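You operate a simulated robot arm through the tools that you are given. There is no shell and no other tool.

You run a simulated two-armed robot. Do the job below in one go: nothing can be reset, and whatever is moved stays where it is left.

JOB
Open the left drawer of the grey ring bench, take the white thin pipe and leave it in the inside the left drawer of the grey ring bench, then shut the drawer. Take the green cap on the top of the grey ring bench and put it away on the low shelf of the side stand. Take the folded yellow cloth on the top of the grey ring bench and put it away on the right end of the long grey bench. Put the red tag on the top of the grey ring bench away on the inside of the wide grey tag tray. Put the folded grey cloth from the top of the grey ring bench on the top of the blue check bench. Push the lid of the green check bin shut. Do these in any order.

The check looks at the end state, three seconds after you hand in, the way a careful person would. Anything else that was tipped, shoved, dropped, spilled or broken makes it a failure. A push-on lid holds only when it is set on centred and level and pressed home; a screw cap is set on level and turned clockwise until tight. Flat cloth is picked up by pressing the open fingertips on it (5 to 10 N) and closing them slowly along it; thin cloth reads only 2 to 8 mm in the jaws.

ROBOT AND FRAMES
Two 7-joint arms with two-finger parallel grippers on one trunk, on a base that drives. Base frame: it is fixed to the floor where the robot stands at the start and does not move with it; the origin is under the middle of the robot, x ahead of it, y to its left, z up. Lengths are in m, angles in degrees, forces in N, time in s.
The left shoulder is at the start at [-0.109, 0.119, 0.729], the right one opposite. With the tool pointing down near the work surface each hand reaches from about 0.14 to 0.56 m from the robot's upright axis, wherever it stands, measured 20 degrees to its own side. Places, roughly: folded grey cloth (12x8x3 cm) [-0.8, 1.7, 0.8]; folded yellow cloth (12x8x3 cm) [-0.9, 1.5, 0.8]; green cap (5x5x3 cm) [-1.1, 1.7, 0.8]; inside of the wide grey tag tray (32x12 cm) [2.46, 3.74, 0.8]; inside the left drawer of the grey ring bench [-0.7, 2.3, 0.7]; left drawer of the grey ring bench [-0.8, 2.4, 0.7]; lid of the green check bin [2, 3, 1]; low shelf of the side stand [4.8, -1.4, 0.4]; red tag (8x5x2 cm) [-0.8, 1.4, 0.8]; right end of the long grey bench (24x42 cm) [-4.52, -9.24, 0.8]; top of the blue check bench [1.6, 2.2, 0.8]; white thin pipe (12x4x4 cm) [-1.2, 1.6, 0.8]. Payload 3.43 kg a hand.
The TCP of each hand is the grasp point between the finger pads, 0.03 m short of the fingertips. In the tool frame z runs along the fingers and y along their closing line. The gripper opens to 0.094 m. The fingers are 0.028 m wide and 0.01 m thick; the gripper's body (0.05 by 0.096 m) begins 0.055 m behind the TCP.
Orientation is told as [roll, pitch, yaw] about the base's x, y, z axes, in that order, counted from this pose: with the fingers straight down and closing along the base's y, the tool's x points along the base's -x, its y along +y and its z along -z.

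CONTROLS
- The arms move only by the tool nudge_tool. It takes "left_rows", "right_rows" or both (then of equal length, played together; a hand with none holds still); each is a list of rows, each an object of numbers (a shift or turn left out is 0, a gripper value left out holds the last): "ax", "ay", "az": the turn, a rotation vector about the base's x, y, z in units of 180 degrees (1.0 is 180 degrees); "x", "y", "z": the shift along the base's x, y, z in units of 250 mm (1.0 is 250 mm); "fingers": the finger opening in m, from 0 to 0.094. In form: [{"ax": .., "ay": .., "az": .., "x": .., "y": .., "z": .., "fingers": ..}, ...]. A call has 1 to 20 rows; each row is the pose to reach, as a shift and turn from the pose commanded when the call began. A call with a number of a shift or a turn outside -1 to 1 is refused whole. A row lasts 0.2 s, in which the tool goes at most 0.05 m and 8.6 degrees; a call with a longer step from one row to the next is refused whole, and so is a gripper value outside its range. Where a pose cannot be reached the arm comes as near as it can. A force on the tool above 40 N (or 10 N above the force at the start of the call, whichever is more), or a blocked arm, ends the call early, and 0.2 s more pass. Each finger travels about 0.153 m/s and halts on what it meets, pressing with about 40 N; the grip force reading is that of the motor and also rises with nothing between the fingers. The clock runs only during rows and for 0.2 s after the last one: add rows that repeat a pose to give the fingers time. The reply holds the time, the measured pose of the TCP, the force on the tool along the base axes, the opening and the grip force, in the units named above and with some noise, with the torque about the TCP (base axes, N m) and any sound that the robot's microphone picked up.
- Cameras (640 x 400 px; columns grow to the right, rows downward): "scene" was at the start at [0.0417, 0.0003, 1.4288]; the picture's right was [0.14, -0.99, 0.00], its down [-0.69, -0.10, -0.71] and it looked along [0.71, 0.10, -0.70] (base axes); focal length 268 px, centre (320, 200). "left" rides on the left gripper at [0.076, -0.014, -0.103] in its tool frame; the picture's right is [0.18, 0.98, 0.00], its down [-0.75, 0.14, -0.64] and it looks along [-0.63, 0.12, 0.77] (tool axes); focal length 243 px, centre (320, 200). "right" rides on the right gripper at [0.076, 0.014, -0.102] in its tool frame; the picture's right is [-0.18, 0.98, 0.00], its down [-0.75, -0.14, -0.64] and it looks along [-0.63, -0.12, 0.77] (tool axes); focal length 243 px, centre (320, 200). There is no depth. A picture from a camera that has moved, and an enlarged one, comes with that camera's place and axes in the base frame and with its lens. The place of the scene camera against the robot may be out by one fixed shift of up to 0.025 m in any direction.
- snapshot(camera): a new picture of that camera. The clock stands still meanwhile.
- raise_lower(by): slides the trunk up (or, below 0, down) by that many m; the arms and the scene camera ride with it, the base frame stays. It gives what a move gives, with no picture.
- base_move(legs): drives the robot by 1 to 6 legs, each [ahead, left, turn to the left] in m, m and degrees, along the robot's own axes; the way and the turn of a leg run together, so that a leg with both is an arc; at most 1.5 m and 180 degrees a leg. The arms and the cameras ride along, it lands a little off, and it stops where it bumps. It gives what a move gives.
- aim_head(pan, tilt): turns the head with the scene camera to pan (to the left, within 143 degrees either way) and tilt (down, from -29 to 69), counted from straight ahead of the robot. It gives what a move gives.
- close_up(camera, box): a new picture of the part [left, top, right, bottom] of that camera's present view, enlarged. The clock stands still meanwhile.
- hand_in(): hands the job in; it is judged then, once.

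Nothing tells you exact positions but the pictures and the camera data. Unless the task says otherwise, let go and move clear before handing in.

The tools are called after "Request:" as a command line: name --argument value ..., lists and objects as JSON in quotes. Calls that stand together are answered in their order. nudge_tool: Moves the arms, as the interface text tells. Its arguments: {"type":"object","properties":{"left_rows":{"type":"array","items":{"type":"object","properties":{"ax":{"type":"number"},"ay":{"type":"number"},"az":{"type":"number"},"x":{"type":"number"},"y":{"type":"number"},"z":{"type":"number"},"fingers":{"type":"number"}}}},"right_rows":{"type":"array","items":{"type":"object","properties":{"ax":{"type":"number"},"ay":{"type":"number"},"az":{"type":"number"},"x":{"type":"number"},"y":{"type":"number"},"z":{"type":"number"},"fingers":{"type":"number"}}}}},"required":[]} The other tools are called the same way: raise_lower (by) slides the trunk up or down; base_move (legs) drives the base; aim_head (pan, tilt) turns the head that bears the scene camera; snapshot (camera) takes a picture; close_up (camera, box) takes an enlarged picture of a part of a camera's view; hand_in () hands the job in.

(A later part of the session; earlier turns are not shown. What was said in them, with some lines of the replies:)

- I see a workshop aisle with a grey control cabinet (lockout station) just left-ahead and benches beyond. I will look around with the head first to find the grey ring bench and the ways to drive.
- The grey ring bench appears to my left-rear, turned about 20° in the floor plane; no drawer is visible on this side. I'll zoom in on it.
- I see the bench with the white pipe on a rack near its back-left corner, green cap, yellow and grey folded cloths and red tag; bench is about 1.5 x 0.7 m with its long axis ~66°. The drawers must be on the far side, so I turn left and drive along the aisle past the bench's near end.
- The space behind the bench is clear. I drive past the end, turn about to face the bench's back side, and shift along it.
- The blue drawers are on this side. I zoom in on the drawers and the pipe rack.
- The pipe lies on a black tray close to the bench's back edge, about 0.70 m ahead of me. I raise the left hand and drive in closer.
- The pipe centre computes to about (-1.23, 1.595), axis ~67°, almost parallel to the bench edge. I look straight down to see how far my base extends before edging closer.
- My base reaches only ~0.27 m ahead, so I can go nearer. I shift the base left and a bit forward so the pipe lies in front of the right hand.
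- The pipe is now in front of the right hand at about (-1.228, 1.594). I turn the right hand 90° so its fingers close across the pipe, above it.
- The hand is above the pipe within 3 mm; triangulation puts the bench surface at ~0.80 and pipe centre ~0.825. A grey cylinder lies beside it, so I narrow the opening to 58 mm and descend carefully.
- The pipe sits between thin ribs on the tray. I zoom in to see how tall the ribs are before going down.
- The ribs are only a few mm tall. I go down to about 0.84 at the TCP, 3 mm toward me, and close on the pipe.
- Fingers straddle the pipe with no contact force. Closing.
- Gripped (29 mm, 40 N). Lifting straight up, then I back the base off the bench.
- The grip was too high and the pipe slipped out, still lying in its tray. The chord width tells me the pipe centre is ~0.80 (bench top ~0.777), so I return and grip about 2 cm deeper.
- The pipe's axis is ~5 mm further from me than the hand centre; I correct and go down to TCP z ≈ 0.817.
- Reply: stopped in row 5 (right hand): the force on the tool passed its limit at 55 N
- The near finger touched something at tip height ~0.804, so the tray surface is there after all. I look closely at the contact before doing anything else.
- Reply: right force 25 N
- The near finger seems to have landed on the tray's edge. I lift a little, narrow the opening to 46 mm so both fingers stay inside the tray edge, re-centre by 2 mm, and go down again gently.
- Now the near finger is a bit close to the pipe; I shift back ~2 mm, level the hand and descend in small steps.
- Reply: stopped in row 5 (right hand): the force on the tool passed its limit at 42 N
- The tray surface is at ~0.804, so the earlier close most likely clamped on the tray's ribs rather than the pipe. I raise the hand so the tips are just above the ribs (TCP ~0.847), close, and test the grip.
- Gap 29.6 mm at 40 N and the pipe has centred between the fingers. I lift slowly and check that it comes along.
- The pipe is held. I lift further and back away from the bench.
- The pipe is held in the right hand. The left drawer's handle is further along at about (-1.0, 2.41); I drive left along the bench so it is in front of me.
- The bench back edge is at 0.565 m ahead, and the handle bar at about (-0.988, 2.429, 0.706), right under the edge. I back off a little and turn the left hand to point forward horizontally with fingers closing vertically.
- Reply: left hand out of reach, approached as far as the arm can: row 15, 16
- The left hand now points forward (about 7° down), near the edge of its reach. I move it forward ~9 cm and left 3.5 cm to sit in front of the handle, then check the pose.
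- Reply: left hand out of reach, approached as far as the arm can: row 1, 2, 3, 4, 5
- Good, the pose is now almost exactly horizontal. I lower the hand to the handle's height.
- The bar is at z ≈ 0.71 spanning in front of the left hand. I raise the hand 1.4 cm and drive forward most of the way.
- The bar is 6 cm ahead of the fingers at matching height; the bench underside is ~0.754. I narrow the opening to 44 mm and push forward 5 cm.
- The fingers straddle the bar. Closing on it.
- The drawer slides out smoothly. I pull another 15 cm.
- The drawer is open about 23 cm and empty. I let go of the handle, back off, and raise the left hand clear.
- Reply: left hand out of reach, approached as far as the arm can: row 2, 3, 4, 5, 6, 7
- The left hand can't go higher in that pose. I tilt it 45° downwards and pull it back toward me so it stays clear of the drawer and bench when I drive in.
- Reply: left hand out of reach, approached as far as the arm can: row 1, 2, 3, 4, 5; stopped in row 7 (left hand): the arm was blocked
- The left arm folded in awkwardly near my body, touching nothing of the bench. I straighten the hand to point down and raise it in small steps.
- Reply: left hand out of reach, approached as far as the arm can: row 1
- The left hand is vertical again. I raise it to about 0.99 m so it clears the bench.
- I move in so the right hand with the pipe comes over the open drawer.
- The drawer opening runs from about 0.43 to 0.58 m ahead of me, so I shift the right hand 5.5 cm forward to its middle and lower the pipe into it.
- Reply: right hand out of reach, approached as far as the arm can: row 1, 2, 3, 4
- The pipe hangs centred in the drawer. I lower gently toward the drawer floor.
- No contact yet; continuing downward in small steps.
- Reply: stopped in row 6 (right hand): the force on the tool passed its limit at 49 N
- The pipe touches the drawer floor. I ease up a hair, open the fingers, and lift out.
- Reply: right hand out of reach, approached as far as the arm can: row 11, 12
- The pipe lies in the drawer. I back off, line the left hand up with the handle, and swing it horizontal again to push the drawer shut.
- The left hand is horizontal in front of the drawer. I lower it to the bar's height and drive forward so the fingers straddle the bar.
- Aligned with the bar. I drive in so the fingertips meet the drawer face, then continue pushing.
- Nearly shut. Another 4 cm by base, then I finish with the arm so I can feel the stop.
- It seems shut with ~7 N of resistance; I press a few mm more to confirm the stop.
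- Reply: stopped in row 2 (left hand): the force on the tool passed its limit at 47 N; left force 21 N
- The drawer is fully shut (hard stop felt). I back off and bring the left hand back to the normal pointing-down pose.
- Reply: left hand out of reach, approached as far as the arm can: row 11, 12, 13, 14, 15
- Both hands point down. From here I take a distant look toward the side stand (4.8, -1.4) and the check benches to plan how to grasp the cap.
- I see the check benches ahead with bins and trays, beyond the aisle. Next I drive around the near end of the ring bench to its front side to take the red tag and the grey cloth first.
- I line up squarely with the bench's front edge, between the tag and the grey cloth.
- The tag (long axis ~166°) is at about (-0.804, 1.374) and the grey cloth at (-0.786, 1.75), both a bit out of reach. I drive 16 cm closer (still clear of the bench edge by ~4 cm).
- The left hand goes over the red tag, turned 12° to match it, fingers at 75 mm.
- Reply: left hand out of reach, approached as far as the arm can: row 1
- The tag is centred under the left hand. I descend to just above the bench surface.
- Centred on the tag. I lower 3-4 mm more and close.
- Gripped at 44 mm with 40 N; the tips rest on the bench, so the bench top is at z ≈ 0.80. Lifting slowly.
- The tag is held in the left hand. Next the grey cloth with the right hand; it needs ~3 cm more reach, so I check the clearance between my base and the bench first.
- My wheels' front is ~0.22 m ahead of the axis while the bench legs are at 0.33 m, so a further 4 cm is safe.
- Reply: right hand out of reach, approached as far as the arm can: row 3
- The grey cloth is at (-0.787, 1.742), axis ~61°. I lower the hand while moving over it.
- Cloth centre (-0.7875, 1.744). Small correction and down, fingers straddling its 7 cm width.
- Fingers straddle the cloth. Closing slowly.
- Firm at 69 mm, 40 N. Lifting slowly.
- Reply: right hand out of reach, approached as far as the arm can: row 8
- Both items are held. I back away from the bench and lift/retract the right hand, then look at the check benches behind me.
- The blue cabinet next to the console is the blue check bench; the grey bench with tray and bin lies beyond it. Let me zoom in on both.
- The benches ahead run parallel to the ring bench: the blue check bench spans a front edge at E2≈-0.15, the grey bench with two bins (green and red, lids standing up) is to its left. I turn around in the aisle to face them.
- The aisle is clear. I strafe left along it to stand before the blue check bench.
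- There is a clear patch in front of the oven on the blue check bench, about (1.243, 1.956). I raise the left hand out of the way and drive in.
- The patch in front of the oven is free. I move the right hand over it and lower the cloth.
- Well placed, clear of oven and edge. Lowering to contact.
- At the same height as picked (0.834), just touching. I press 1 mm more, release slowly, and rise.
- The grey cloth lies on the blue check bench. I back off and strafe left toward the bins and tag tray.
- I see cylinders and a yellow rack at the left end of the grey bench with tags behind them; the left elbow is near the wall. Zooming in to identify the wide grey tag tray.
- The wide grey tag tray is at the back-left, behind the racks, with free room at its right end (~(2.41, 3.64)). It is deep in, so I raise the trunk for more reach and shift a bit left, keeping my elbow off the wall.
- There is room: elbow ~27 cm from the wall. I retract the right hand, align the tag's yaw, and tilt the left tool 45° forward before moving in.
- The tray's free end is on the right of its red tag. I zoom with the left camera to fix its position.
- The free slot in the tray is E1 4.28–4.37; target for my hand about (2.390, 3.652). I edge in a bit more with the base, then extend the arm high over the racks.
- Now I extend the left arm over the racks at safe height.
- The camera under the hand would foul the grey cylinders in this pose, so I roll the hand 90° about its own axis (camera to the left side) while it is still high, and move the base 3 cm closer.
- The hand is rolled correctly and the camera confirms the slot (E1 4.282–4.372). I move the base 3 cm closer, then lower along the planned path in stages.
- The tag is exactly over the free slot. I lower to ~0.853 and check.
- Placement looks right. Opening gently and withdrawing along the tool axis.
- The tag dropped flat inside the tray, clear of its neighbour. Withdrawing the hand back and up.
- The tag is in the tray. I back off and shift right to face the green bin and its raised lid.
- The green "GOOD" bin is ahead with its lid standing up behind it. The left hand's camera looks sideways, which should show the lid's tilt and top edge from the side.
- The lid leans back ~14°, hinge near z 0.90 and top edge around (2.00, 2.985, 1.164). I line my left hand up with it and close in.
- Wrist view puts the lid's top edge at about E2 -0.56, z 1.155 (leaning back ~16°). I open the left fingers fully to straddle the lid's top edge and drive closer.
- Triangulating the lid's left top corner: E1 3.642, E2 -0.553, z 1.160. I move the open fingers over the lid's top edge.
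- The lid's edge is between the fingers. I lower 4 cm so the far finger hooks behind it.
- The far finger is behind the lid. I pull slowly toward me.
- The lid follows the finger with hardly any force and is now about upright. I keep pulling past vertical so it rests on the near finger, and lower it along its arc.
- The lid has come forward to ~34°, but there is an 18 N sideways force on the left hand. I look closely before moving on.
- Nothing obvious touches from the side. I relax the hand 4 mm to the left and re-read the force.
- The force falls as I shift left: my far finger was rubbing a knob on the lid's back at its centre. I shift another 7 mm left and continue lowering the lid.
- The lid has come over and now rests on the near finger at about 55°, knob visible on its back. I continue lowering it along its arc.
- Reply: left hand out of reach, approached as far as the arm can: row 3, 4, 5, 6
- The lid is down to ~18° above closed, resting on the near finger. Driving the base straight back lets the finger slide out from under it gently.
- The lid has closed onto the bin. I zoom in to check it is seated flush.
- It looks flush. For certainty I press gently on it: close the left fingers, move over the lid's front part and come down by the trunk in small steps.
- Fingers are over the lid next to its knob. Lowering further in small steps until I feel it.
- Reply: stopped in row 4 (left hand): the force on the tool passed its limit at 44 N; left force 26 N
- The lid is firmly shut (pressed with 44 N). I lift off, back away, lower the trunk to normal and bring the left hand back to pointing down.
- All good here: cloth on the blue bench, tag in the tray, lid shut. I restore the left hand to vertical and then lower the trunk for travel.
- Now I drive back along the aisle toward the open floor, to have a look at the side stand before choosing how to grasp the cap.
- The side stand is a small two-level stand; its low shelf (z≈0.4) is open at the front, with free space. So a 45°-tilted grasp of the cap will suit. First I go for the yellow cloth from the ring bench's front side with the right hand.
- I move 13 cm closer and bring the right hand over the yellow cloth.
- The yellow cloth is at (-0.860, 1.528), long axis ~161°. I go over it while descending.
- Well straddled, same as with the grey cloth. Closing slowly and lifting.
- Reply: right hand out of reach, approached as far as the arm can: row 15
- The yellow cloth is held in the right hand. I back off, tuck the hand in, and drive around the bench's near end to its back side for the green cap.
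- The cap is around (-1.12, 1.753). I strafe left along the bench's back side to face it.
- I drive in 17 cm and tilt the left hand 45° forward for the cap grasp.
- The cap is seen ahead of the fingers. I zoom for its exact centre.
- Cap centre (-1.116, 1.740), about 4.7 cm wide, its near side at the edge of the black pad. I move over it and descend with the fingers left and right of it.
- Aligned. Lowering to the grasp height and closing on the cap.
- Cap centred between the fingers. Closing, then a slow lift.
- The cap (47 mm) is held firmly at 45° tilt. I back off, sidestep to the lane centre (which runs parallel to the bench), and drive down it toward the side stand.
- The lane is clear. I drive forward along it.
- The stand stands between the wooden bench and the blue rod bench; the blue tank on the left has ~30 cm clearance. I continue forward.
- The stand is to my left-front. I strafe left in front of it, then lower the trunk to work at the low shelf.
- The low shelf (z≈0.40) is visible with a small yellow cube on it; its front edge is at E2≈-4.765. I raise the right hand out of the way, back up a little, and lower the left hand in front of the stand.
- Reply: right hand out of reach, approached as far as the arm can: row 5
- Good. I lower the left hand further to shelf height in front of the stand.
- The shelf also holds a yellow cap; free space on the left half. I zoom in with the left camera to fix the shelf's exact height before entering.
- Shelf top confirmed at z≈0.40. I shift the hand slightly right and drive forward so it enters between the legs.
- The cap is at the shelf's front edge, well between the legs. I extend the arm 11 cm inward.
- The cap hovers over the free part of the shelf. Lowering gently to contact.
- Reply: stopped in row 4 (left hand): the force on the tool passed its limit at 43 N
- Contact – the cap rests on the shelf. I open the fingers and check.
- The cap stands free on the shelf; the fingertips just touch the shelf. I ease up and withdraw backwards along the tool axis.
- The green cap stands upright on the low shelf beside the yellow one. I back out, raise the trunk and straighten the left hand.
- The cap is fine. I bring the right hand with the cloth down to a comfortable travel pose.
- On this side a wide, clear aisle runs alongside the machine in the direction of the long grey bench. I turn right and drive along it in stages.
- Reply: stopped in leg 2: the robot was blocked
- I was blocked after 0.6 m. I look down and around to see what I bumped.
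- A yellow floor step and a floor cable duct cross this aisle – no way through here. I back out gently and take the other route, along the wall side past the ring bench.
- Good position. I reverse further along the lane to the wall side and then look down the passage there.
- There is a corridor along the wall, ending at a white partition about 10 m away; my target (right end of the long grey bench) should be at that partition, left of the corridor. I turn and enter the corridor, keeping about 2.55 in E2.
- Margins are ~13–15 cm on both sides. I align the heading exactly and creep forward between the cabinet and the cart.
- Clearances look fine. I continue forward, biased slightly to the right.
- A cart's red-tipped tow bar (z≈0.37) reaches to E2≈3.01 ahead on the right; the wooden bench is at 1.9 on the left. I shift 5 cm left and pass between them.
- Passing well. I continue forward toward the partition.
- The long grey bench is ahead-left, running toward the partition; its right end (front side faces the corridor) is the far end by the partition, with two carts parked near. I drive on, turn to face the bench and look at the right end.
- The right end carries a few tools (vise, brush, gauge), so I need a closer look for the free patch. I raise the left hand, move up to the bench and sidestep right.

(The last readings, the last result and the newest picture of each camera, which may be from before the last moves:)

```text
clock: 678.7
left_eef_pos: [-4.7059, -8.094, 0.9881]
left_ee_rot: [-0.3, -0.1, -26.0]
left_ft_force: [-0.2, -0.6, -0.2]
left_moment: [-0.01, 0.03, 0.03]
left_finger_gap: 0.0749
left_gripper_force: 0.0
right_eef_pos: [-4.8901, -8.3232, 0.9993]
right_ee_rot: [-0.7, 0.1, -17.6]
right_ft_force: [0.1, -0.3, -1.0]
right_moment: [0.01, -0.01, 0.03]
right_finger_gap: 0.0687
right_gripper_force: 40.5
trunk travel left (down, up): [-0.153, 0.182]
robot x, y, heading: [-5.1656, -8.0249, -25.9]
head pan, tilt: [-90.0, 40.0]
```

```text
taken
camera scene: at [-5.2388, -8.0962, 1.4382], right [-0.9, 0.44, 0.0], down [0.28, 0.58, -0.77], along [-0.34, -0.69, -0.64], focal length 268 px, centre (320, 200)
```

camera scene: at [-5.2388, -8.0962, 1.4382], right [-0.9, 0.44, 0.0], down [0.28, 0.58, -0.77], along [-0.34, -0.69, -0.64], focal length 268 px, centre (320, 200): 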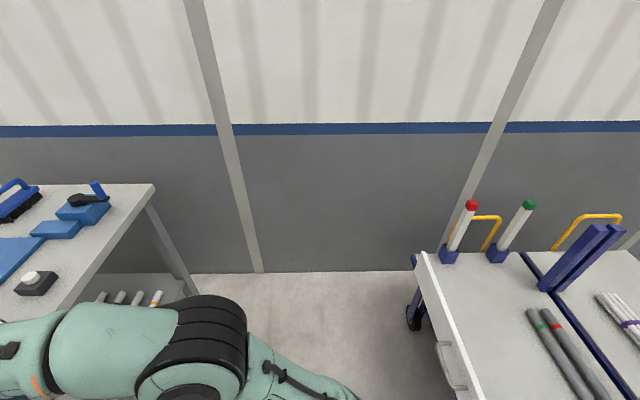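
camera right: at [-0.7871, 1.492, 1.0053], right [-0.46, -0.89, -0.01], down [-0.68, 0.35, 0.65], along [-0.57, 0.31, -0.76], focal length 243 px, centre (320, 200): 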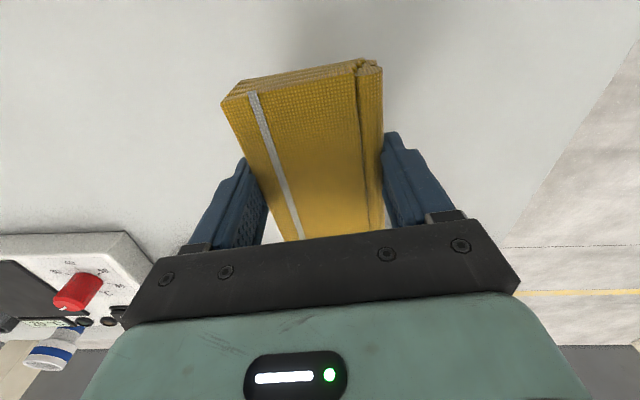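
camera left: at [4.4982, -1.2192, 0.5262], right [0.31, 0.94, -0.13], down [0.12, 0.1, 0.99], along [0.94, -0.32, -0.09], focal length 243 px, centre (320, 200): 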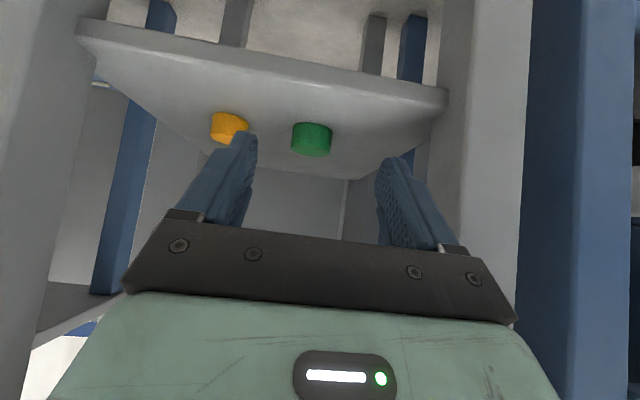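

The bench's right end reaches to about (-5.00,-9.14)–(-4.43,-9.43), 15 cm from the partition. I zoom in on it for free space.

Request:
aim_head --pan -35 --tilt 35

Request:
close_up --camera "scene" --box '[260, 110, 420, 250]'

```text
clock: 680.0
left_eef_pos: [-4.7063, -8.095, 0.9888]
left_ee_rot: [-0.2, 0.0, -26.1]
left_ft_force: [0.1, 0.1, -0.3]
left_moment: [0.02, -0.02, 0.02]
left_finger_gap: 0.075
left_gripper_force: 0.1
right_eef_pos: [-4.8907, -8.3238, 0.9993]
right_ee_rot: [-0.6, 0.1, -17.7]
right_ft_force: [-0.5, 0.8, -0.8]
right_moment: [-0.02, 0.01, -0.03]
right_finger_gap: 0.0689
right_gripper_force: 40.1
trunk travel left (down, up): [-0.153, 0.182]
robot x, y, heading: [-5.1699, -8.0249, -26.0]
head pan, tilt: [-35.0, 35.0]
```

```text
2.86 times, centred on (340, 180) of scene
camera zoom: at [-5.159, -8.0968, 1.4457], right [-0.88, -0.48, 0.0], down [-0.28, 0.5, -0.82], along [0.4, -0.72, -0.57], focal length 767 px, centre (263, 257)
```

zoom: 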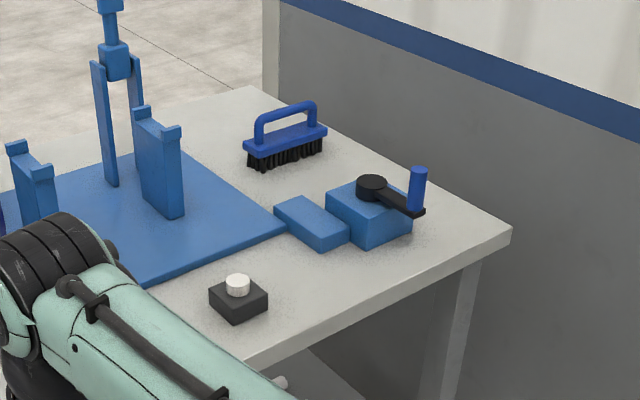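

The region's free part is the back corner behind the brush, which is best reached from the bench's back side. I go back around the bench's near end to get there; first back off and sidestep left.

Request:
base_move --legs '[[-0.3, 0, 0], [0, 1.5, 0], [0, 0.5, 0]]'

Request:
aim_head --pan 0 --tilt 25

Request:
snapshot --camera "scene"

Request:
aim_head --pan 55 --tilt 30

Request:
snapshot --camera "scene"

```text
clock: 682.0
left_eef_pos: [-4.8778, -8.0081, 0.985]
left_ee_rot: [-0.2, 0.4, -25.9]
left_ft_force: [-1.3, 0.1, -0.5]
left_moment: [0.02, 0.01, 0.01]
left_finger_gap: 0.0749
left_gripper_force: 0.1
right_eef_pos: [-5.0628, -8.2361, 0.9973]
right_ee_rot: [-0.6, 0.6, -17.6]
right_ft_force: [-0.9, 0.5, -0.3]
right_moment: [-0.01, -0.02, 0.0]
right_finger_gap: 0.0692
right_gripper_force: 40.7
trunk travel left (down, up): [-0.153, 0.182]
robot x, y, heading: [-5.3427, -7.9375, -25.8]
head pan, tilt: [-35.0, 35.0]
stopped in leg 1: the robot was blocked; the commanded pose is now the measured one
```

```text
clock: 683.0
left_eef_pos: [-4.8798, -8.008, 0.983]
left_ee_rot: [-0.2, 0.6, -26.0]
left_ft_force: [0.1, -0.6, -1.1]
left_moment: [-0.02, -0.03, 0.03]
left_finger_gap: 0.075
left_gripper_force: 0.0
right_eef_pos: [-5.0618, -8.2354, 0.9971]
right_ee_rot: [-0.5, 0.7, -17.6]
right_ft_force: [0.2, 0.8, 0.0]
right_moment: [0.03, 0.01, -0.03]
right_finger_gap: 0.0691
right_gripper_force: 39.5
trunk travel left (down, up): [-0.153, 0.182]
robot x, y, heading: [-5.3457, -7.9348, -25.9]
head pan, tilt: [0.0, 25.0]
```

```text
taken
camera scene: at [-5.2872, -7.976, 1.4607], right [-0.44, -0.9, 0.0], down [-0.39, 0.19, -0.9], along [0.81, -0.4, -0.43], focal length 268 px, centre (320, 200)
```

scene: 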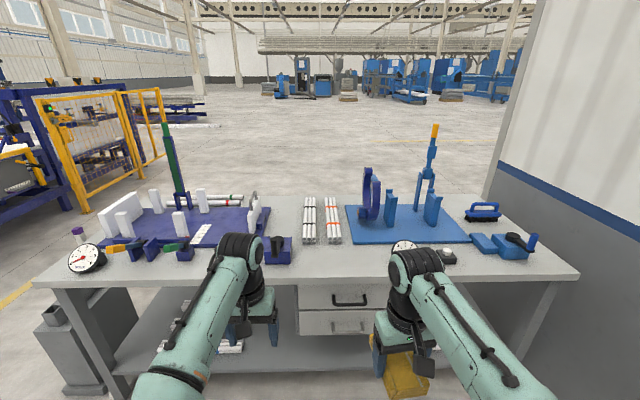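

```text
clock: 684.2
left_eef_pos: [-4.8794, -8.009, 0.9831]
left_ee_rot: [-0.2, 0.6, -25.9]
left_ft_force: [-0.5, -0.5, 0.5]
left_moment: [-0.01, 0.01, -0.03]
left_finger_gap: 0.0747
left_gripper_force: 0.1
right_eef_pos: [-5.0626, -8.2368, 0.9957]
right_ee_rot: [-0.7, 0.6, -17.6]
right_ft_force: [-0.7, -0.2, -0.5]
right_moment: [0.02, 0.02, 0.0]
right_finger_gap: 0.069
right_gripper_force: 39.7
trunk travel left (down, up): [-0.153, 0.182]
robot x, y, heading: [-5.3441, -7.9346, -25.8]
head pan, tilt: [55.0, 30.0]
```

```text
taken
camera scene: at [-5.2908, -7.8918, 1.4534], right [0.49, -0.87, -0.01], down [-0.44, -0.24, -0.86], along [0.75, 0.42, -0.5], focal length 268 px, centre (320, 200)
```

scene: 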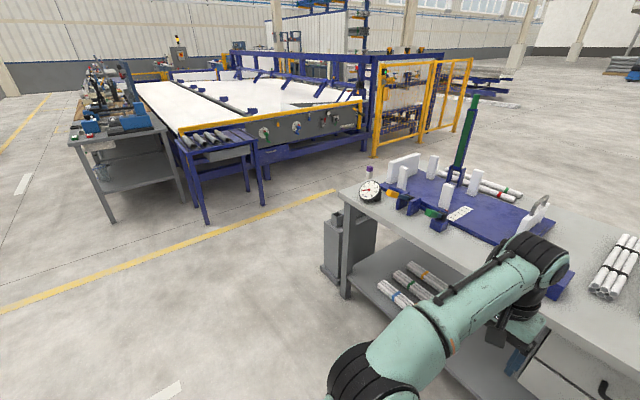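

I bumped something behind me (the parked cart, probably). I look back at it before moving on.

Request:
aim_head --pan 143 --tilt 50

Request:
snapshot --camera "scene"

Request:
aim_head --pan -143 --tilt 50

Request:
snapshot --camera "scene"

```text
clock: 685.8
left_eef_pos: [-4.8783, -8.0088, 0.9847]
left_ee_rot: [-0.2, 0.5, -26.0]
left_ft_force: [0.3, 0.7, 0.2]
left_moment: [0.02, -0.02, -0.01]
left_finger_gap: 0.0752
left_gripper_force: 0.1
right_eef_pos: [-5.0626, -8.2362, 0.9956]
right_ee_rot: [-0.6, 0.7, -17.6]
right_ft_force: [0.9, 0.4, -1.1]
right_moment: [-0.02, -0.01, -0.01]
right_finger_gap: 0.0689
right_gripper_force: 39.8
trunk travel left (down, up): [-0.153, 0.182]
robot x, y, heading: [-5.3437, -7.9356, -25.6]
head pan, tilt: [143.0, 50.0]
```

```text
taken
camera scene: at [-5.4049, -7.8671, 1.425], right [0.89, 0.45, -0.01], down [0.34, -0.68, -0.65], along [-0.3, 0.58, -0.76], focal length 268 px, centre (320, 200)
```

scene: 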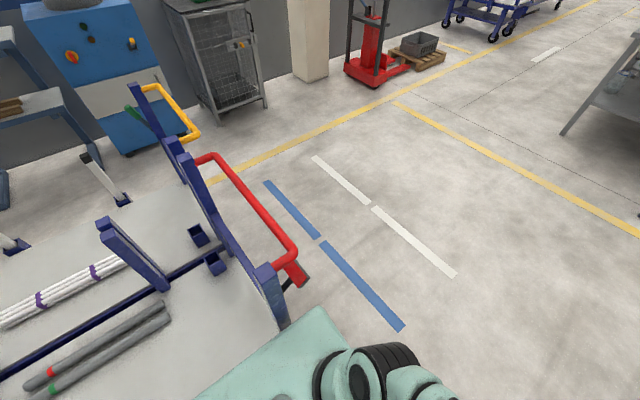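

```text
clock: 689.8
left_eef_pos: [-4.8787, -8.0085, 0.9835]
left_ee_rot: [-0.2, 0.6, -26.0]
left_ft_force: [-0.3, 0.8, 0.0]
left_moment: [0.0, 0.0, 0.01]
left_finger_gap: 0.0749
left_gripper_force: 0.0
right_eef_pos: [-5.0613, -8.2362, 0.9959]
right_ee_rot: [-0.6, 0.8, -17.7]
right_ft_force: [-0.5, -0.1, -0.3]
right_moment: [0.0, 0.04, 0.03]
right_finger_gap: 0.0687
right_gripper_force: 40.3
trunk travel left (down, up): [-0.153, 0.182]
robot x, y, heading: [-5.3454, -7.9352, -26.0]
head pan, tilt: [-143.0, 50.0]
```

```text
taken
camera scene: at [-5.4455, -7.9505, 1.4249], right [-0.19, 0.98, 0.01], down [0.75, 0.15, -0.65], along [-0.64, -0.12, -0.76], focal length 268 px, centre (320, 200)
```

scene: 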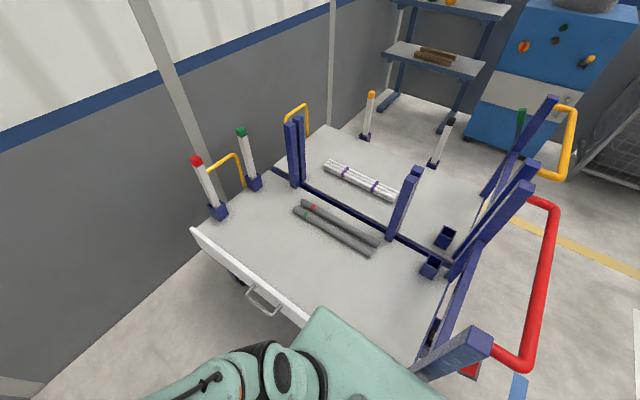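

My back touched the near cart. I ease forward, then sidestep left away from it and will check afterwards whether the cart was displaced.

Request:
base_move --legs '[[0.17, 0, 0]]'

Request:
snapshot --camera "scene"

Request:
aim_head --pan -90 --tilt 40

Request:
snapshot --camera "scene"

```text
clock: 691.2
left_eef_pos: [-4.7359, -8.0775, 0.9868]
left_ee_rot: [-0.2, 0.0, -25.8]
left_ft_force: [0.4, 0.1, 0.4]
left_moment: [0.0, 0.02, 0.01]
left_finger_gap: 0.0748
left_gripper_force: 0.0
right_eef_pos: [-4.9184, -8.3053, 0.9992]
right_ee_rot: [-0.6, 0.2, -17.5]
right_ft_force: [0.1, -0.4, -0.8]
right_moment: [0.03, 0.01, 0.0]
right_finger_gap: 0.069
right_gripper_force: 39.8
trunk travel left (down, up): [-0.153, 0.182]
robot x, y, heading: [-5.1973, -8.0061, -25.6]
head pan, tilt: [-143.0, 50.0]
```

```text
taken
camera scene: at [-5.3063, -8.0185, 1.4241], right [-0.19, 0.98, 0.0], down [0.75, 0.15, -0.64], along [-0.63, -0.12, -0.77], focal length 268 px, centre (320, 200)
```

scene: 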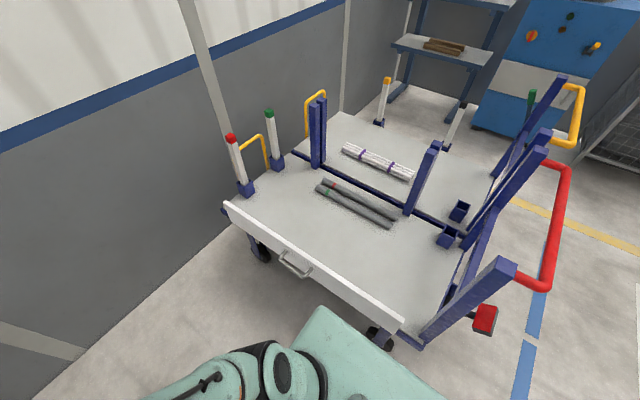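

```text
clock: 692.4
left_eef_pos: [-4.7366, -8.0777, 0.9875]
left_ee_rot: [-0.2, 0.1, -25.8]
left_ft_force: [-1.5, 0.6, -0.9]
left_moment: [0.0, 0.01, -0.01]
left_finger_gap: 0.0747
left_gripper_force: 0.0
right_eef_pos: [-4.9186, -8.3044, 1.0011]
right_ee_rot: [-0.5, 0.2, -17.5]
right_ft_force: [-0.3, 0.3, 0.0]
right_moment: [-0.02, 0.02, 0.02]
right_finger_gap: 0.0689
right_gripper_force: 39.8
trunk travel left (down, up): [-0.153, 0.182]
robot x, y, heading: [-5.195, -8.0103, -25.8]
head pan, tilt: [-90.0, 40.0]
```

```text
taken
camera scene: at [-5.2687, -8.0796, 1.4382], right [-0.9, 0.44, 0.0], down [0.28, 0.58, -0.77], along [-0.33, -0.69, -0.64], focal length 268 px, centre (320, 200)
```

scene: 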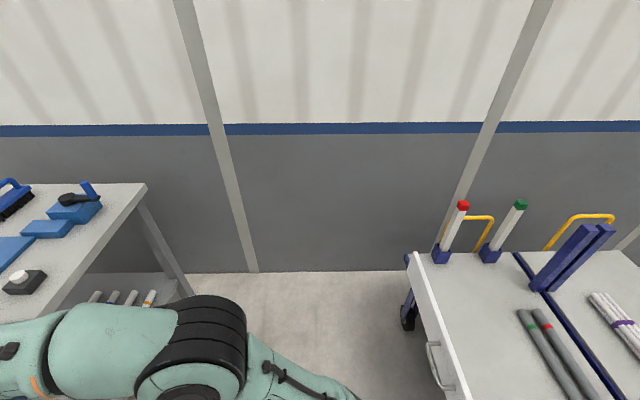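

The cart has not visibly moved (feature shifts match my own motion to within a few mm). I sidestep left along the bench to the gap beyond its near end, then pass through to the back side.

Request:
base_move --legs '[[0, 1.3, 0], [0, 0.48, 0]]'

Request:
aim_head --pan 0 --tilt 35

Request:
snapshot --camera "scene"

Request:
aim_head --pan 60 --tilt 40

Request:
snapshot --camera "scene"

```text
clock: 708.4
left_eef_pos: [-3.962, -6.4622, 0.9883]
left_ee_rot: [-0.2, 0.1, -25.4]
left_ft_force: [-0.2, 0.4, 0.1]
left_moment: [-0.01, 0.01, 0.0]
left_finger_gap: 0.0752
left_gripper_force: 0.0
right_eef_pos: [-4.1432, -6.6913, 0.9999]
right_ee_rot: [-0.6, 0.2, -17.1]
right_ft_force: [0.2, -0.1, -1.0]
right_moment: [0.0, 0.0, 0.03]
right_finger_gap: 0.069
right_gripper_force: 40.4
trunk travel left (down, up): [-0.153, 0.182]
robot x, y, heading: [-4.4201, -6.3986, -25.4]
head pan, tilt: [-90.0, 40.0]
```

```text
clock: 710.1
left_eef_pos: [-3.9616, -6.4616, 0.9881]
left_ee_rot: [-0.2, 0.0, -25.4]
left_ft_force: [0.8, 0.4, -0.1]
left_moment: [0.01, 0.0, 0.01]
left_finger_gap: 0.0751
left_gripper_force: 0.1
right_eef_pos: [-4.1437, -6.6908, 0.9983]
right_ee_rot: [-0.6, 0.2, -17.1]
right_ft_force: [0.3, -0.5, -0.1]
right_moment: [-0.02, 0.03, -0.01]
right_finger_gap: 0.0687
right_gripper_force: 40.2
trunk travel left (down, up): [-0.153, 0.182]
robot x, y, heading: [-4.4221, -6.3972, -25.4]
head pan, tilt: [0.0, 35.0]
```

```text
taken
camera scene: at [-4.3786, -6.4294, 1.4457], right [-0.43, -0.9, 0.0], down [-0.52, 0.25, -0.82], along [0.74, -0.35, -0.57], focal length 268 px, centre (320, 200)
```

scene: 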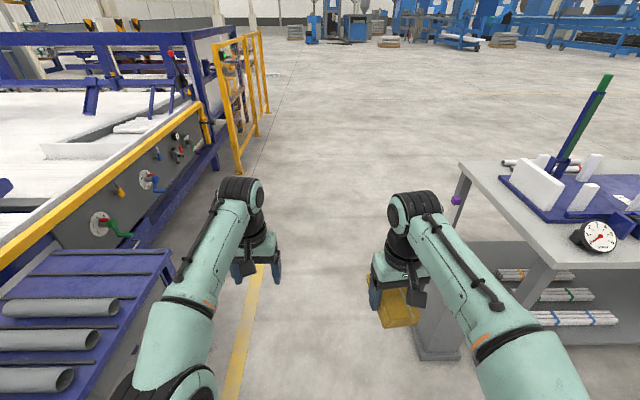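

```text
clock: 711.4
left_eef_pos: [-3.961, -6.4608, 0.9876]
left_ee_rot: [-0.2, 0.0, -25.6]
left_ft_force: [0.8, -0.9, -0.3]
left_moment: [0.0, -0.02, 0.01]
left_finger_gap: 0.0751
left_gripper_force: 0.1
right_eef_pos: [-4.1427, -6.692, 0.9997]
right_ee_rot: [-0.6, 0.2, -17.1]
right_ft_force: [-0.8, 1.3, -1.1]
right_moment: [0.0, 0.01, -0.02]
right_finger_gap: 0.0689
right_gripper_force: 39.8
trunk travel left (down, up): [-0.153, 0.182]
robot x, y, heading: [-4.4204, -6.3961, -25.7]
head pan, tilt: [60.0, 40.0]
```

```text
taken
camera scene: at [-4.3881, -6.3434, 1.4382], right [0.57, -0.82, 0.0], down [-0.53, -0.36, -0.77], along [0.63, 0.43, -0.64], focal length 268 px, centre (320, 200)
```

scene: 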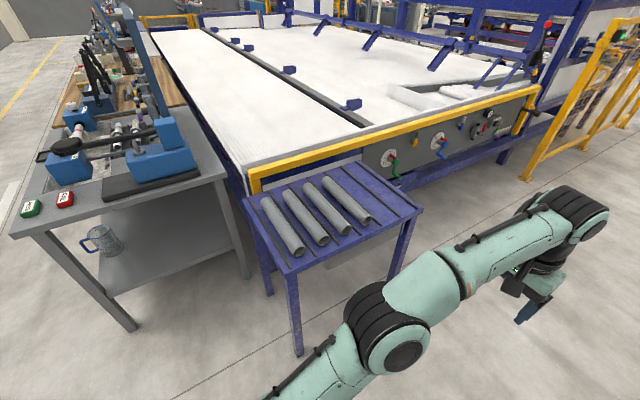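

The gap is about 1.2 m wide. I centre myself (7 cm right) and drive through to the back side.

Request:
base_move --legs '[[0, -0.07, 0], [1.2, 0, 0]]'

Request:
aim_head --pan 0 --tilt 30

Request:
snapshot --camera "scene"

```text
clock: 718.3
left_eef_pos: [-2.9146, -7.0424, 0.9871]
left_ee_rot: [-0.3, 0.0, -25.7]
left_ft_force: [-0.6, -0.2, -0.9]
left_moment: [0.03, 0.0, 0.02]
left_finger_gap: 0.0751
left_gripper_force: 0.2
right_eef_pos: [-3.0958, -7.2716, 1.0003]
right_ee_rot: [-0.7, 0.3, -17.5]
right_ft_force: [-0.1, 1.1, -1.6]
right_moment: [0.01, 0.01, 0.04]
right_finger_gap: 0.0691
right_gripper_force: 40.4
trunk travel left (down, up): [-0.153, 0.182]
robot x, y, heading: [-3.3747, -6.9745, -25.5]
head pan, tilt: [60.0, 40.0]
```

```text
clock: 719.6
left_eef_pos: [-2.9143, -7.0413, 0.9879]
left_ee_rot: [-0.2, 0.0, -25.7]
left_ft_force: [0.7, 0.1, -0.1]
left_moment: [-0.01, -0.03, -0.01]
left_finger_gap: 0.075
left_gripper_force: 0.0
right_eef_pos: [-3.0963, -7.2709, 1.0007]
right_ee_rot: [-0.6, 0.1, -17.4]
right_ft_force: [0.2, 0.0, -1.1]
right_moment: [0.01, -0.02, 0.04]
right_finger_gap: 0.0688
right_gripper_force: 40.0
trunk travel left (down, up): [-0.153, 0.182]
robot x, y, heading: [-3.375, -6.9757, -25.8]
head pan, tilt: [0.0, 30.0]
```

```text
taken
camera scene: at [-3.3283, -7.0087, 1.4535], right [-0.43, -0.9, 0.0], down [-0.45, 0.22, -0.87], along [0.78, -0.37, -0.5], focal length 268 px, centre (320, 200)
```

scene: 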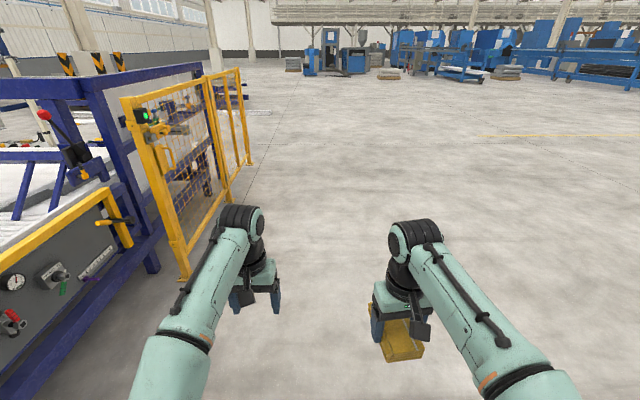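

Through the gap; open floor behind the bench. I go on, sidestep toward the bench's right end from behind, and turn to face it.

Request:
base_move --legs '[[1.15, 0, 0], [0, -1.4, 0], [0, -0.4, 0], [0, 0, -149]]'

Request:
aim_head --pan 0 --tilt 30

Request:
snapshot --camera "scene"

```text
clock: 747.4
left_eef_pos: [-3.5324, -9.2764, 0.9877]
left_ee_rot: [-0.2, 0.0, -174.7]
left_ft_force: [-0.2, 0.8, -0.1]
left_moment: [-0.05, -0.01, -0.01]
left_finger_gap: 0.0752
left_gripper_force: 0.1
right_eef_pos: [-3.4925, -8.9883, 0.9996]
right_ee_rot: [-0.6, 0.1, -166.4]
right_ft_force: [0.2, -0.3, -1.1]
right_moment: [0.0, 0.0, -0.01]
right_finger_gap: 0.0691
right_gripper_force: 40.1
trunk travel left (down, up): [-0.153, 0.182]
robot x, y, heading: [-3.1007, -9.0972, -174.7]
head pan, tilt: [0.0, 30.0]
```

```text
clock: 748.0
left_eef_pos: [-3.5317, -9.2768, 0.9877]
left_ee_rot: [-0.2, 0.0, -174.7]
left_ft_force: [0.8, -0.2, 0.6]
left_moment: [0.0, 0.03, -0.01]
left_finger_gap: 0.0749
left_gripper_force: 0.0
right_eef_pos: [-3.4927, -8.987, 0.9997]
right_ee_rot: [-0.5, 0.2, -166.5]
right_ft_force: [-0.5, 0.4, -0.5]
right_moment: [-0.04, 0.01, 0.01]
right_finger_gap: 0.0687
right_gripper_force: 39.4
trunk travel left (down, up): [-0.153, 0.182]
robot x, y, heading: [-3.1047, -9.0961, -174.7]
head pan, tilt: [0.0, 30.0]
```

```text
taken
camera scene: at [-3.16, -9.1149, 1.4535], right [-0.09, 1.0, 0.0], down [0.5, 0.05, -0.87], along [-0.86, -0.08, -0.5], focal length 268 px, centre (320, 200)
```

scene: 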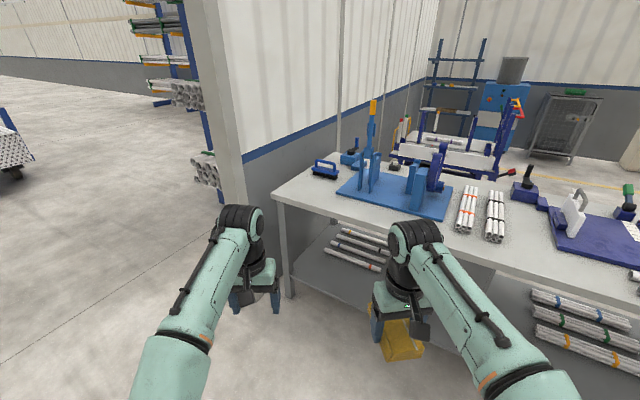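

Seen from behind, the free corner behind the brush is clear: target ≈ (-4.426, -9.300). I tuck the left hand back (the partition is close on that side) and move in diagonally.

Request:
nudge_tool --left_rows '[{"x": 0.15, "y": 0.065}, {"x": 0.3, "y": 0.13}, {"x": 0.45, "y": 0.195}, {"x": 0.579, "y": 0.255}]'

Request:
base_move --legs '[[0, 0.2, 0], [0.5, 0, 0]]'

Request:
aim_head --pan 0 --tilt 45

Request:
snapshot --camera "scene"

```text
clock: 749.0
left_eef_pos: [-3.3872, -9.2127, 0.9885]
left_ee_rot: [-0.2, 0.0, -174.7]
left_ft_force: [0.3, -0.6, 0.0]
left_moment: [-0.02, -0.01, 0.01]
left_finger_gap: 0.0749
left_gripper_force: 0.2
right_eef_pos: [-3.4941, -8.9875, 0.999]
right_ee_rot: [-0.6, 0.1, -166.4]
right_ft_force: [0.0, -0.4, -0.2]
right_moment: [-0.01, -0.01, 0.02]
right_finger_gap: 0.0692
right_gripper_force: 39.6
trunk travel left (down, up): [-0.153, 0.182]
robot x, y, heading: [-3.1037, -9.0946, -174.7]
head pan, tilt: [0.0, 30.0]
```

```text
clock: 753.9
left_eef_pos: [-3.8628, -9.4603, 0.9892]
left_ee_rot: [-0.2, 0.1, -174.5]
left_ft_force: [0.4, 0.4, 0.6]
left_moment: [0.03, -0.02, -0.01]
left_finger_gap: 0.0748
left_gripper_force: 0.2
right_eef_pos: [-3.97, -9.2333, 0.9994]
right_ee_rot: [-0.6, 0.1, -166.1]
right_ft_force: [-0.2, 0.1, -0.9]
right_moment: [0.02, -0.01, -0.01]
right_finger_gap: 0.0688
right_gripper_force: 39.6
trunk travel left (down, up): [-0.153, 0.182]
robot x, y, heading: [-3.5814, -9.3445, -174.2]
head pan, tilt: [0.0, 30.0]
```

```text
clock: 754.7
left_eef_pos: [-3.8631, -9.4602, 0.9881]
left_ee_rot: [-0.2, -0.1, -174.5]
left_ft_force: [-0.2, -0.4, 0.0]
left_moment: [0.0, -0.02, 0.04]
left_finger_gap: 0.0749
left_gripper_force: 0.0
right_eef_pos: [-3.9692, -9.2344, 1.0002]
right_ee_rot: [-0.7, 0.2, -166.1]
right_ft_force: [-0.2, 0.6, 0.0]
right_moment: [0.03, -0.01, -0.03]
right_finger_gap: 0.0685
right_gripper_force: 40.1
trunk travel left (down, up): [-0.153, 0.182]
robot x, y, heading: [-3.5819, -9.3439, -173.9]
head pan, tilt: [0.0, 45.0]
```

```text
taken
camera scene: at [-3.6268, -9.3602, 1.431], right [-0.1, 1.0, 0.0], down [0.7, 0.07, -0.71], along [-0.7, -0.07, -0.71], focal length 268 px, centre (320, 200)
```

scene: 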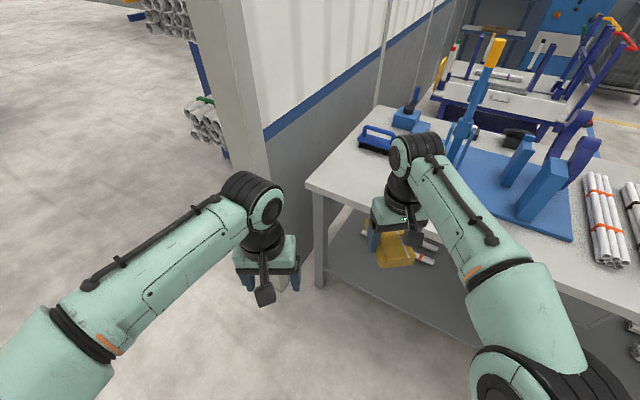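

The corner is clear. I drive in the remaining 33 cm.

Request:
base_move --legs '[[0.33, 0, 0]]'

Request:
snapshot --camera "scene"

Request:
snapshot --camera "right"

Request:
snapshot --camera "left"

```text
clock: 756.8
left_eef_pos: [-4.1909, -9.4924, 0.9891]
left_ee_rot: [-0.3, 0.1, -174.6]
left_ft_force: [0.1, 0.0, -0.4]
left_moment: [0.01, -0.02, 0.0]
left_finger_gap: 0.0751
left_gripper_force: 0.1
right_eef_pos: [-4.2976, -9.2661, 0.9986]
right_ee_rot: [-0.6, 0.2, -166.3]
right_ft_force: [-0.5, -1.0, -0.8]
right_moment: [0.0, -0.01, 0.01]
right_finger_gap: 0.069
right_gripper_force: 40.0
trunk travel left (down, up): [-0.153, 0.182]
robot x, y, heading: [-3.9097, -9.3759, -174.6]
head pan, tilt: [0.0, 45.0]
```

```text
taken
camera scene: at [-3.9547, -9.3919, 1.4309], right [-0.1, 1.0, 0.0], down [0.7, 0.07, -0.71], along [-0.7, -0.07, -0.71], focal length 268 px, centre (320, 200)
```

scene: 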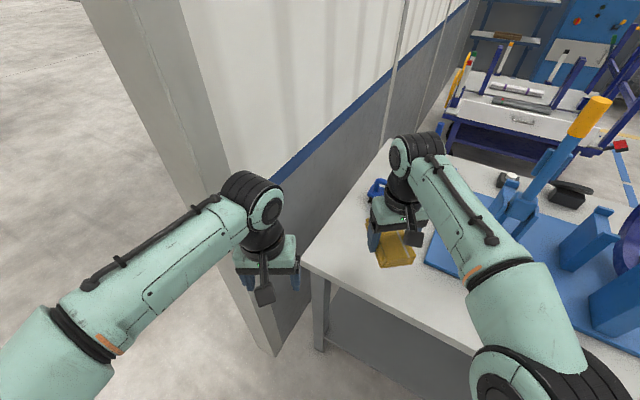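

```text
taken
camera right: at [-4.2201, -9.2627, 1.1017], right [0.06, -1.0, -0.01], down [-0.77, -0.05, 0.64], along [-0.64, -0.03, -0.77], focal length 243 px, centre (320, 200)
```

right: 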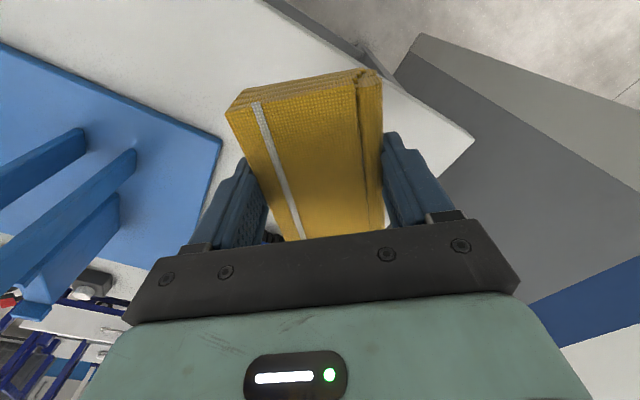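

```text
taken
camera left: at [-4.1167, -9.4701, 1.0902], right [0.28, -0.96, 0.0], down [-0.74, -0.21, 0.64], along [-0.62, -0.18, -0.77], focal length 243 px, centre (320, 200)
```

left: 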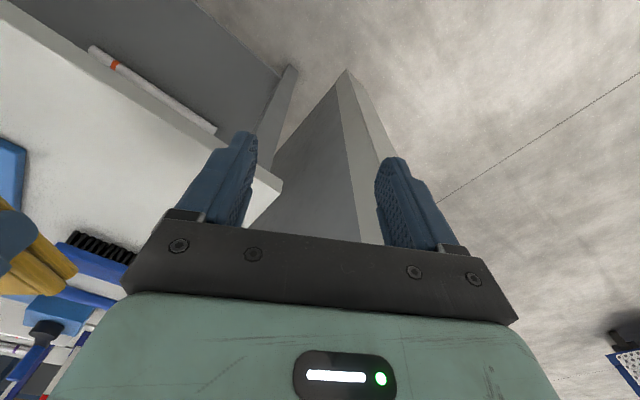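

The wrist camera fixes the bench corner at (-4.355, -9.475); brush and blue plate leave a free patch around (-4.438, -9.279). I move the cloth over it while descending.

Request:
nudge_tool --right_rows '[{"x": -0.12, "y": -0.011, "z": -0.08}, {"x": -0.24, "y": -0.022, "z": -0.17}, {"x": -0.36, "y": -0.033, "z": -0.27}, {"x": -0.47, "y": -0.043, "z": -0.38}, {"x": -0.5628, "y": -0.052, "z": -0.48}, {"x": -0.5628, "y": -0.052, "z": -0.55}, {"x": -0.5628, "y": -0.052, "z": -0.55}]'

Request:
snapshot --camera "right"

Request:
snapshot --camera "scene"

Request:
snapshot --camera "left"

```text
clock: 758.4
left_eef_pos: [-4.1898, -9.4912, 0.9894]
left_ee_rot: [-0.2, 0.0, -174.5]
left_ft_force: [0.1, -0.3, -0.3]
left_moment: [0.02, -0.02, 0.0]
left_finger_gap: 0.0752
left_gripper_force: 0.1
right_eef_pos: [-4.4342, -9.2785, 0.8602]
right_ee_rot: [-0.5, 0.1, -166.1]
right_ft_force: [-0.3, 0.5, -0.8]
right_moment: [0.01, 0.0, -0.02]
right_finger_gap: 0.0688
right_gripper_force: 40.1
right hand out of reach, approached as far as the arm can: row 5, 6, 7
trunk travel left (down, up): [-0.153, 0.182]
robot x, y, heading: [-3.9049, -9.3791, -174.4]
head pan, tilt: [0.0, 45.0]
```

```text
taken
camera right: at [-4.3559, -9.274, 0.9624], right [0.06, -1.0, -0.01], down [-0.77, -0.05, 0.64], along [-0.64, -0.03, -0.77], focal length 243 px, centre (320, 200)
```

right: 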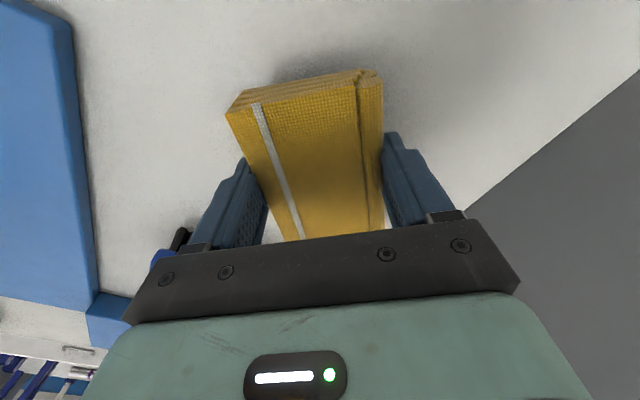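

```text
taken
camera scene: at [-3.9538, -9.3917, 1.431], right [-0.1, 1.0, 0.0], down [0.7, 0.07, -0.71], along [-0.7, -0.07, -0.71], focal length 268 px, centre (320, 200)
```

scene: 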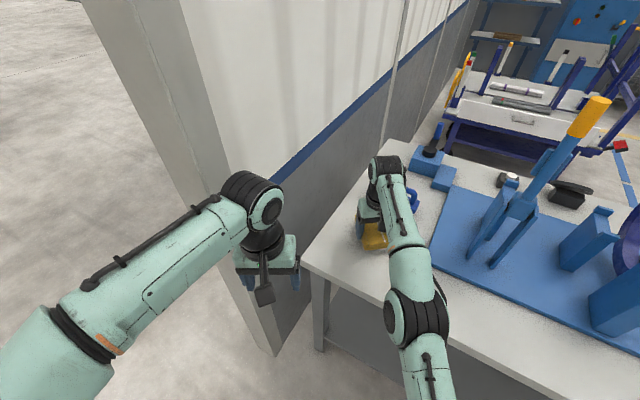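

```text
taken
camera left: at [-4.116, -9.47, 1.0904], right [0.28, -0.96, 0.0], down [-0.74, -0.21, 0.64], along [-0.62, -0.18, -0.77], focal length 243 px, centre (320, 200)
```

left: 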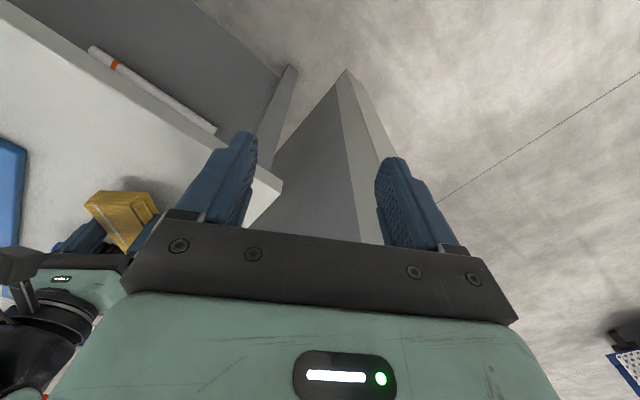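

Well placed, clear of brush, plate and edges. Lowering to contact.

Request:
nudge_tool --right_rows '[{"z": -0.03}, {"z": -0.06}, {"z": -0.08}, {"z": -0.095}, {"z": -0.105}, {"z": -0.112}]'

```text
clock: 759.8
left_eef_pos: [-4.1891, -9.492, 0.9887]
left_ee_rot: [-0.2, 0.0, -174.5]
left_ft_force: [-0.2, -0.5, -0.3]
left_moment: [0.0, 0.0, -0.02]
left_finger_gap: 0.0749
left_gripper_force: 0.0
right_eef_pos: [-4.4335, -9.2786, 0.8366]
right_ee_rot: [-0.6, -0.3, -166.2]
right_ft_force: [1.7, 0.3, 16.5]
right_moment: [-0.92, 1.01, 0.06]
right_finger_gap: 0.0689
right_gripper_force: 39.9
trunk travel left (down, up): [-0.153, 0.182]
robot x, y, heading: [-3.9055, -9.3748, -174.3]
head pan, tilt: [0.0, 45.0]
```

Contact at the expected height (one corner touching first, slight tilt). I release slowly and rise.

Request:
nudge_tool --right_rows '[{"fingers": 0.075}, {"fingers": 0.085}, {"fingers": 0.094}, {"fingers": 0.094}, {"z": 0.04}, {"z": 0.1}, {"z": 0.18}, {"z": 0.26, "x": 0.05, "y": 0.005}, {"z": 0.36, "x": 0.12, "y": 0.011}, {"z": 0.46, "x": 0.22, "y": 0.02}, {"z": 0.56, "x": 0.32, "y": 0.03}]'

Request:
snapshot --camera "right"

Request:
snapshot --camera "left"

```text
clock: 762.2
left_eef_pos: [-4.1911, -9.4921, 0.988]
left_ee_rot: [-0.3, 0.1, -174.4]
left_ft_force: [0.0, 0.0, -0.1]
left_moment: [-0.01, 0.0, 0.03]
left_finger_gap: 0.0751
left_gripper_force: 0.0
right_eef_pos: [-4.3529, -9.2716, 0.9717]
right_ee_rot: [-0.6, 0.2, -166.3]
right_ft_force: [-0.8, 0.2, -0.3]
right_moment: [-0.01, -0.03, 0.0]
right_finger_gap: 0.094
right_gripper_force: 0.1
right hand out of reach, approached as far as the arm can: row 7
trunk travel left (down, up): [-0.153, 0.182]
robot x, y, heading: [-3.9044, -9.3777, -174.4]
head pan, tilt: [0.0, 45.0]
```

```text
taken
camera right: at [-4.2751, -9.2676, 1.0743], right [0.06, -1.0, -0.01], down [-0.77, -0.05, 0.64], along [-0.64, -0.03, -0.77], focal length 243 px, centre (320, 200)
```

right: 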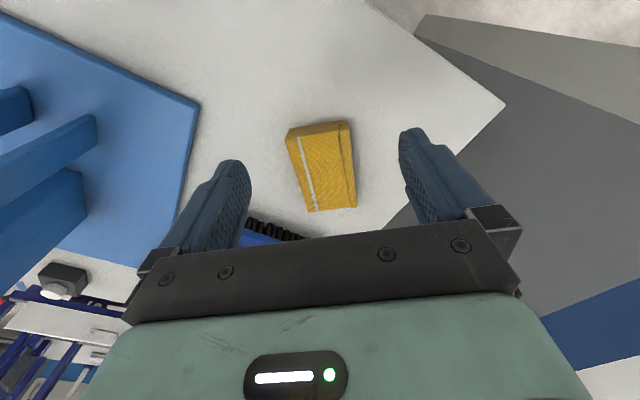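

```text
taken
camera left: at [-4.1155, -9.47, 1.0904], right [0.28, -0.96, 0.0], down [-0.74, -0.21, 0.64], along [-0.62, -0.18, -0.77], focal length 243 px, centre (320, 200)
```

left: 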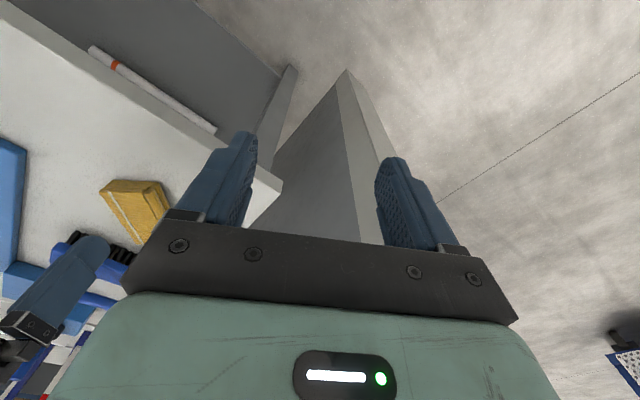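

The yellow cloth lies flat on the bench's right end, free of the brush, plate and edges. I back away and take a final look.

Request:
base_move --legs '[[-0.5, 0, 0]]'

Request:
aim_head --pan 0 --tilt 35

Request:
snapshot --camera "scene"

Request:
close_up --camera "scene" --box '[260, 90, 460, 215]'

```text
clock: 765.2
left_eef_pos: [-3.6957, -9.4432, 0.988]
left_ee_rot: [-0.1, 0.1, -174.7]
left_ft_force: [-0.2, -0.1, 0.6]
left_moment: [0.04, 0.02, 0.0]
left_finger_gap: 0.0748
left_gripper_force: 0.2
right_eef_pos: [-3.8587, -9.2235, 0.972]
right_ee_rot: [-0.7, 0.1, -166.5]
right_ft_force: [-0.3, -0.3, -0.2]
right_moment: [-0.01, 0.01, 0.03]
right_finger_gap: 0.094
right_gripper_force: 0.1
trunk travel left (down, up): [-0.153, 0.182]
robot x, y, heading: [-3.4122, -9.3303, -174.6]
head pan, tilt: [0.0, 45.0]
```

```text
clock: 765.9
left_eef_pos: [-3.6956, -9.444, 0.9884]
left_ee_rot: [-0.2, 0.0, -174.6]
left_ft_force: [-0.3, -0.4, -0.7]
left_moment: [0.0, 0.03, 0.06]
left_finger_gap: 0.0753
left_gripper_force: 0.1
right_eef_pos: [-3.8591, -9.2225, 0.9725]
right_ee_rot: [-0.6, 0.2, -166.4]
right_ft_force: [-0.3, -0.2, -0.2]
right_moment: [-0.02, 0.03, -0.01]
right_finger_gap: 0.0938
right_gripper_force: 0.2
trunk travel left (down, up): [-0.153, 0.182]
robot x, y, heading: [-3.412, -9.3272, -174.7]
head pan, tilt: [0.0, 35.0]
```

```text
taken
camera scene: at [-3.4662, -9.3454, 1.4457], right [-0.09, 1.0, 0.0], down [0.57, 0.05, -0.82], along [-0.82, -0.08, -0.57], focal length 268 px, centre (320, 200)
```

scene: 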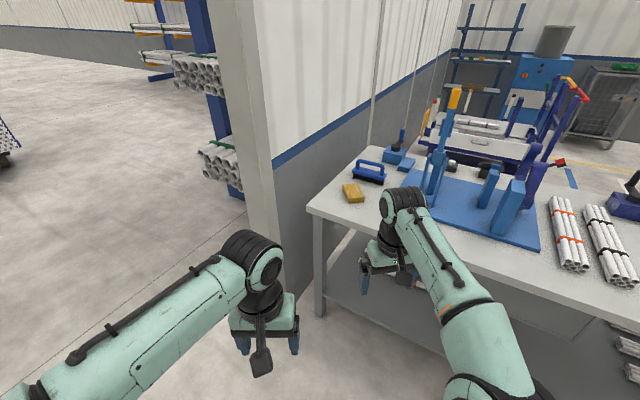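

```text
3.20 times, centred on (360, 152) of scene
camera zoom: at [-3.4662, -9.3454, 1.4457], right [-0.09, 1.0, 0.0], down [0.57, 0.05, -0.82], along [-0.82, -0.08, -0.57], focal length 859 px, centre (192, 352)
```

zoom: 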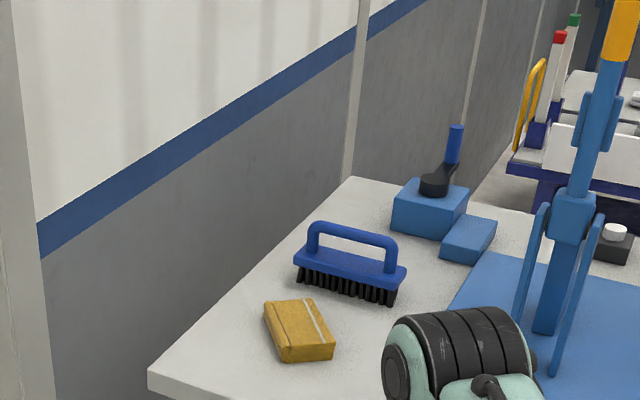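

All six jobs are done. The pipe is in the shut left drawer, and the grey cloth is on the blue check bench. The red tag lies in the wide grey tray, and the green bin's lid is pressed shut. The green cap stands on the stand's low shelf, and the yellow cloth is on the right end of the long grey bench.

On the way I bumped a parked cart and a yellow floor step. The cart shows no visible shift in the pictures; I did not check the step. Both hands are empty and clear, so I hand in.

Request:
hand_in

```text
The job is handed in.
```

I've handed the job in; no verdict has come back. All six parts are done:

- **White pipe:** it is in the left drawer of the grey ring bench. I pushed the drawer shut until it hit its stop.
- **Grey cloth:** it lies on the blue check bench, in front of the oven.
- **Red tag:** it lies flat inside the wide grey tag tray, next to the red tag already there.
- **Green bin lid:** it is closed and pressed down firmly.
- **Green cap:** it stands upright on the low shelf of the side stand.
- **Yellow cloth:** it lies flat on the right end of the long grey bench. I put it in the free corner behind the brush.

These could count against the "nothing else disturbed" rule:

- **Parked cart:** I backed into it near the long grey bench. Pictures from before and after show no visible shift, to within about 1 cm.
- **Yellow floor step:** I was blocked in the machine aisle, most likely by this step. I did not check whether it moved.
- **Pipe tray:** on my first try the pipe slipped out of the grip, but it stayed in its tray. On the second try a finger pressed on the tray's edge; the tray looked unmoved.
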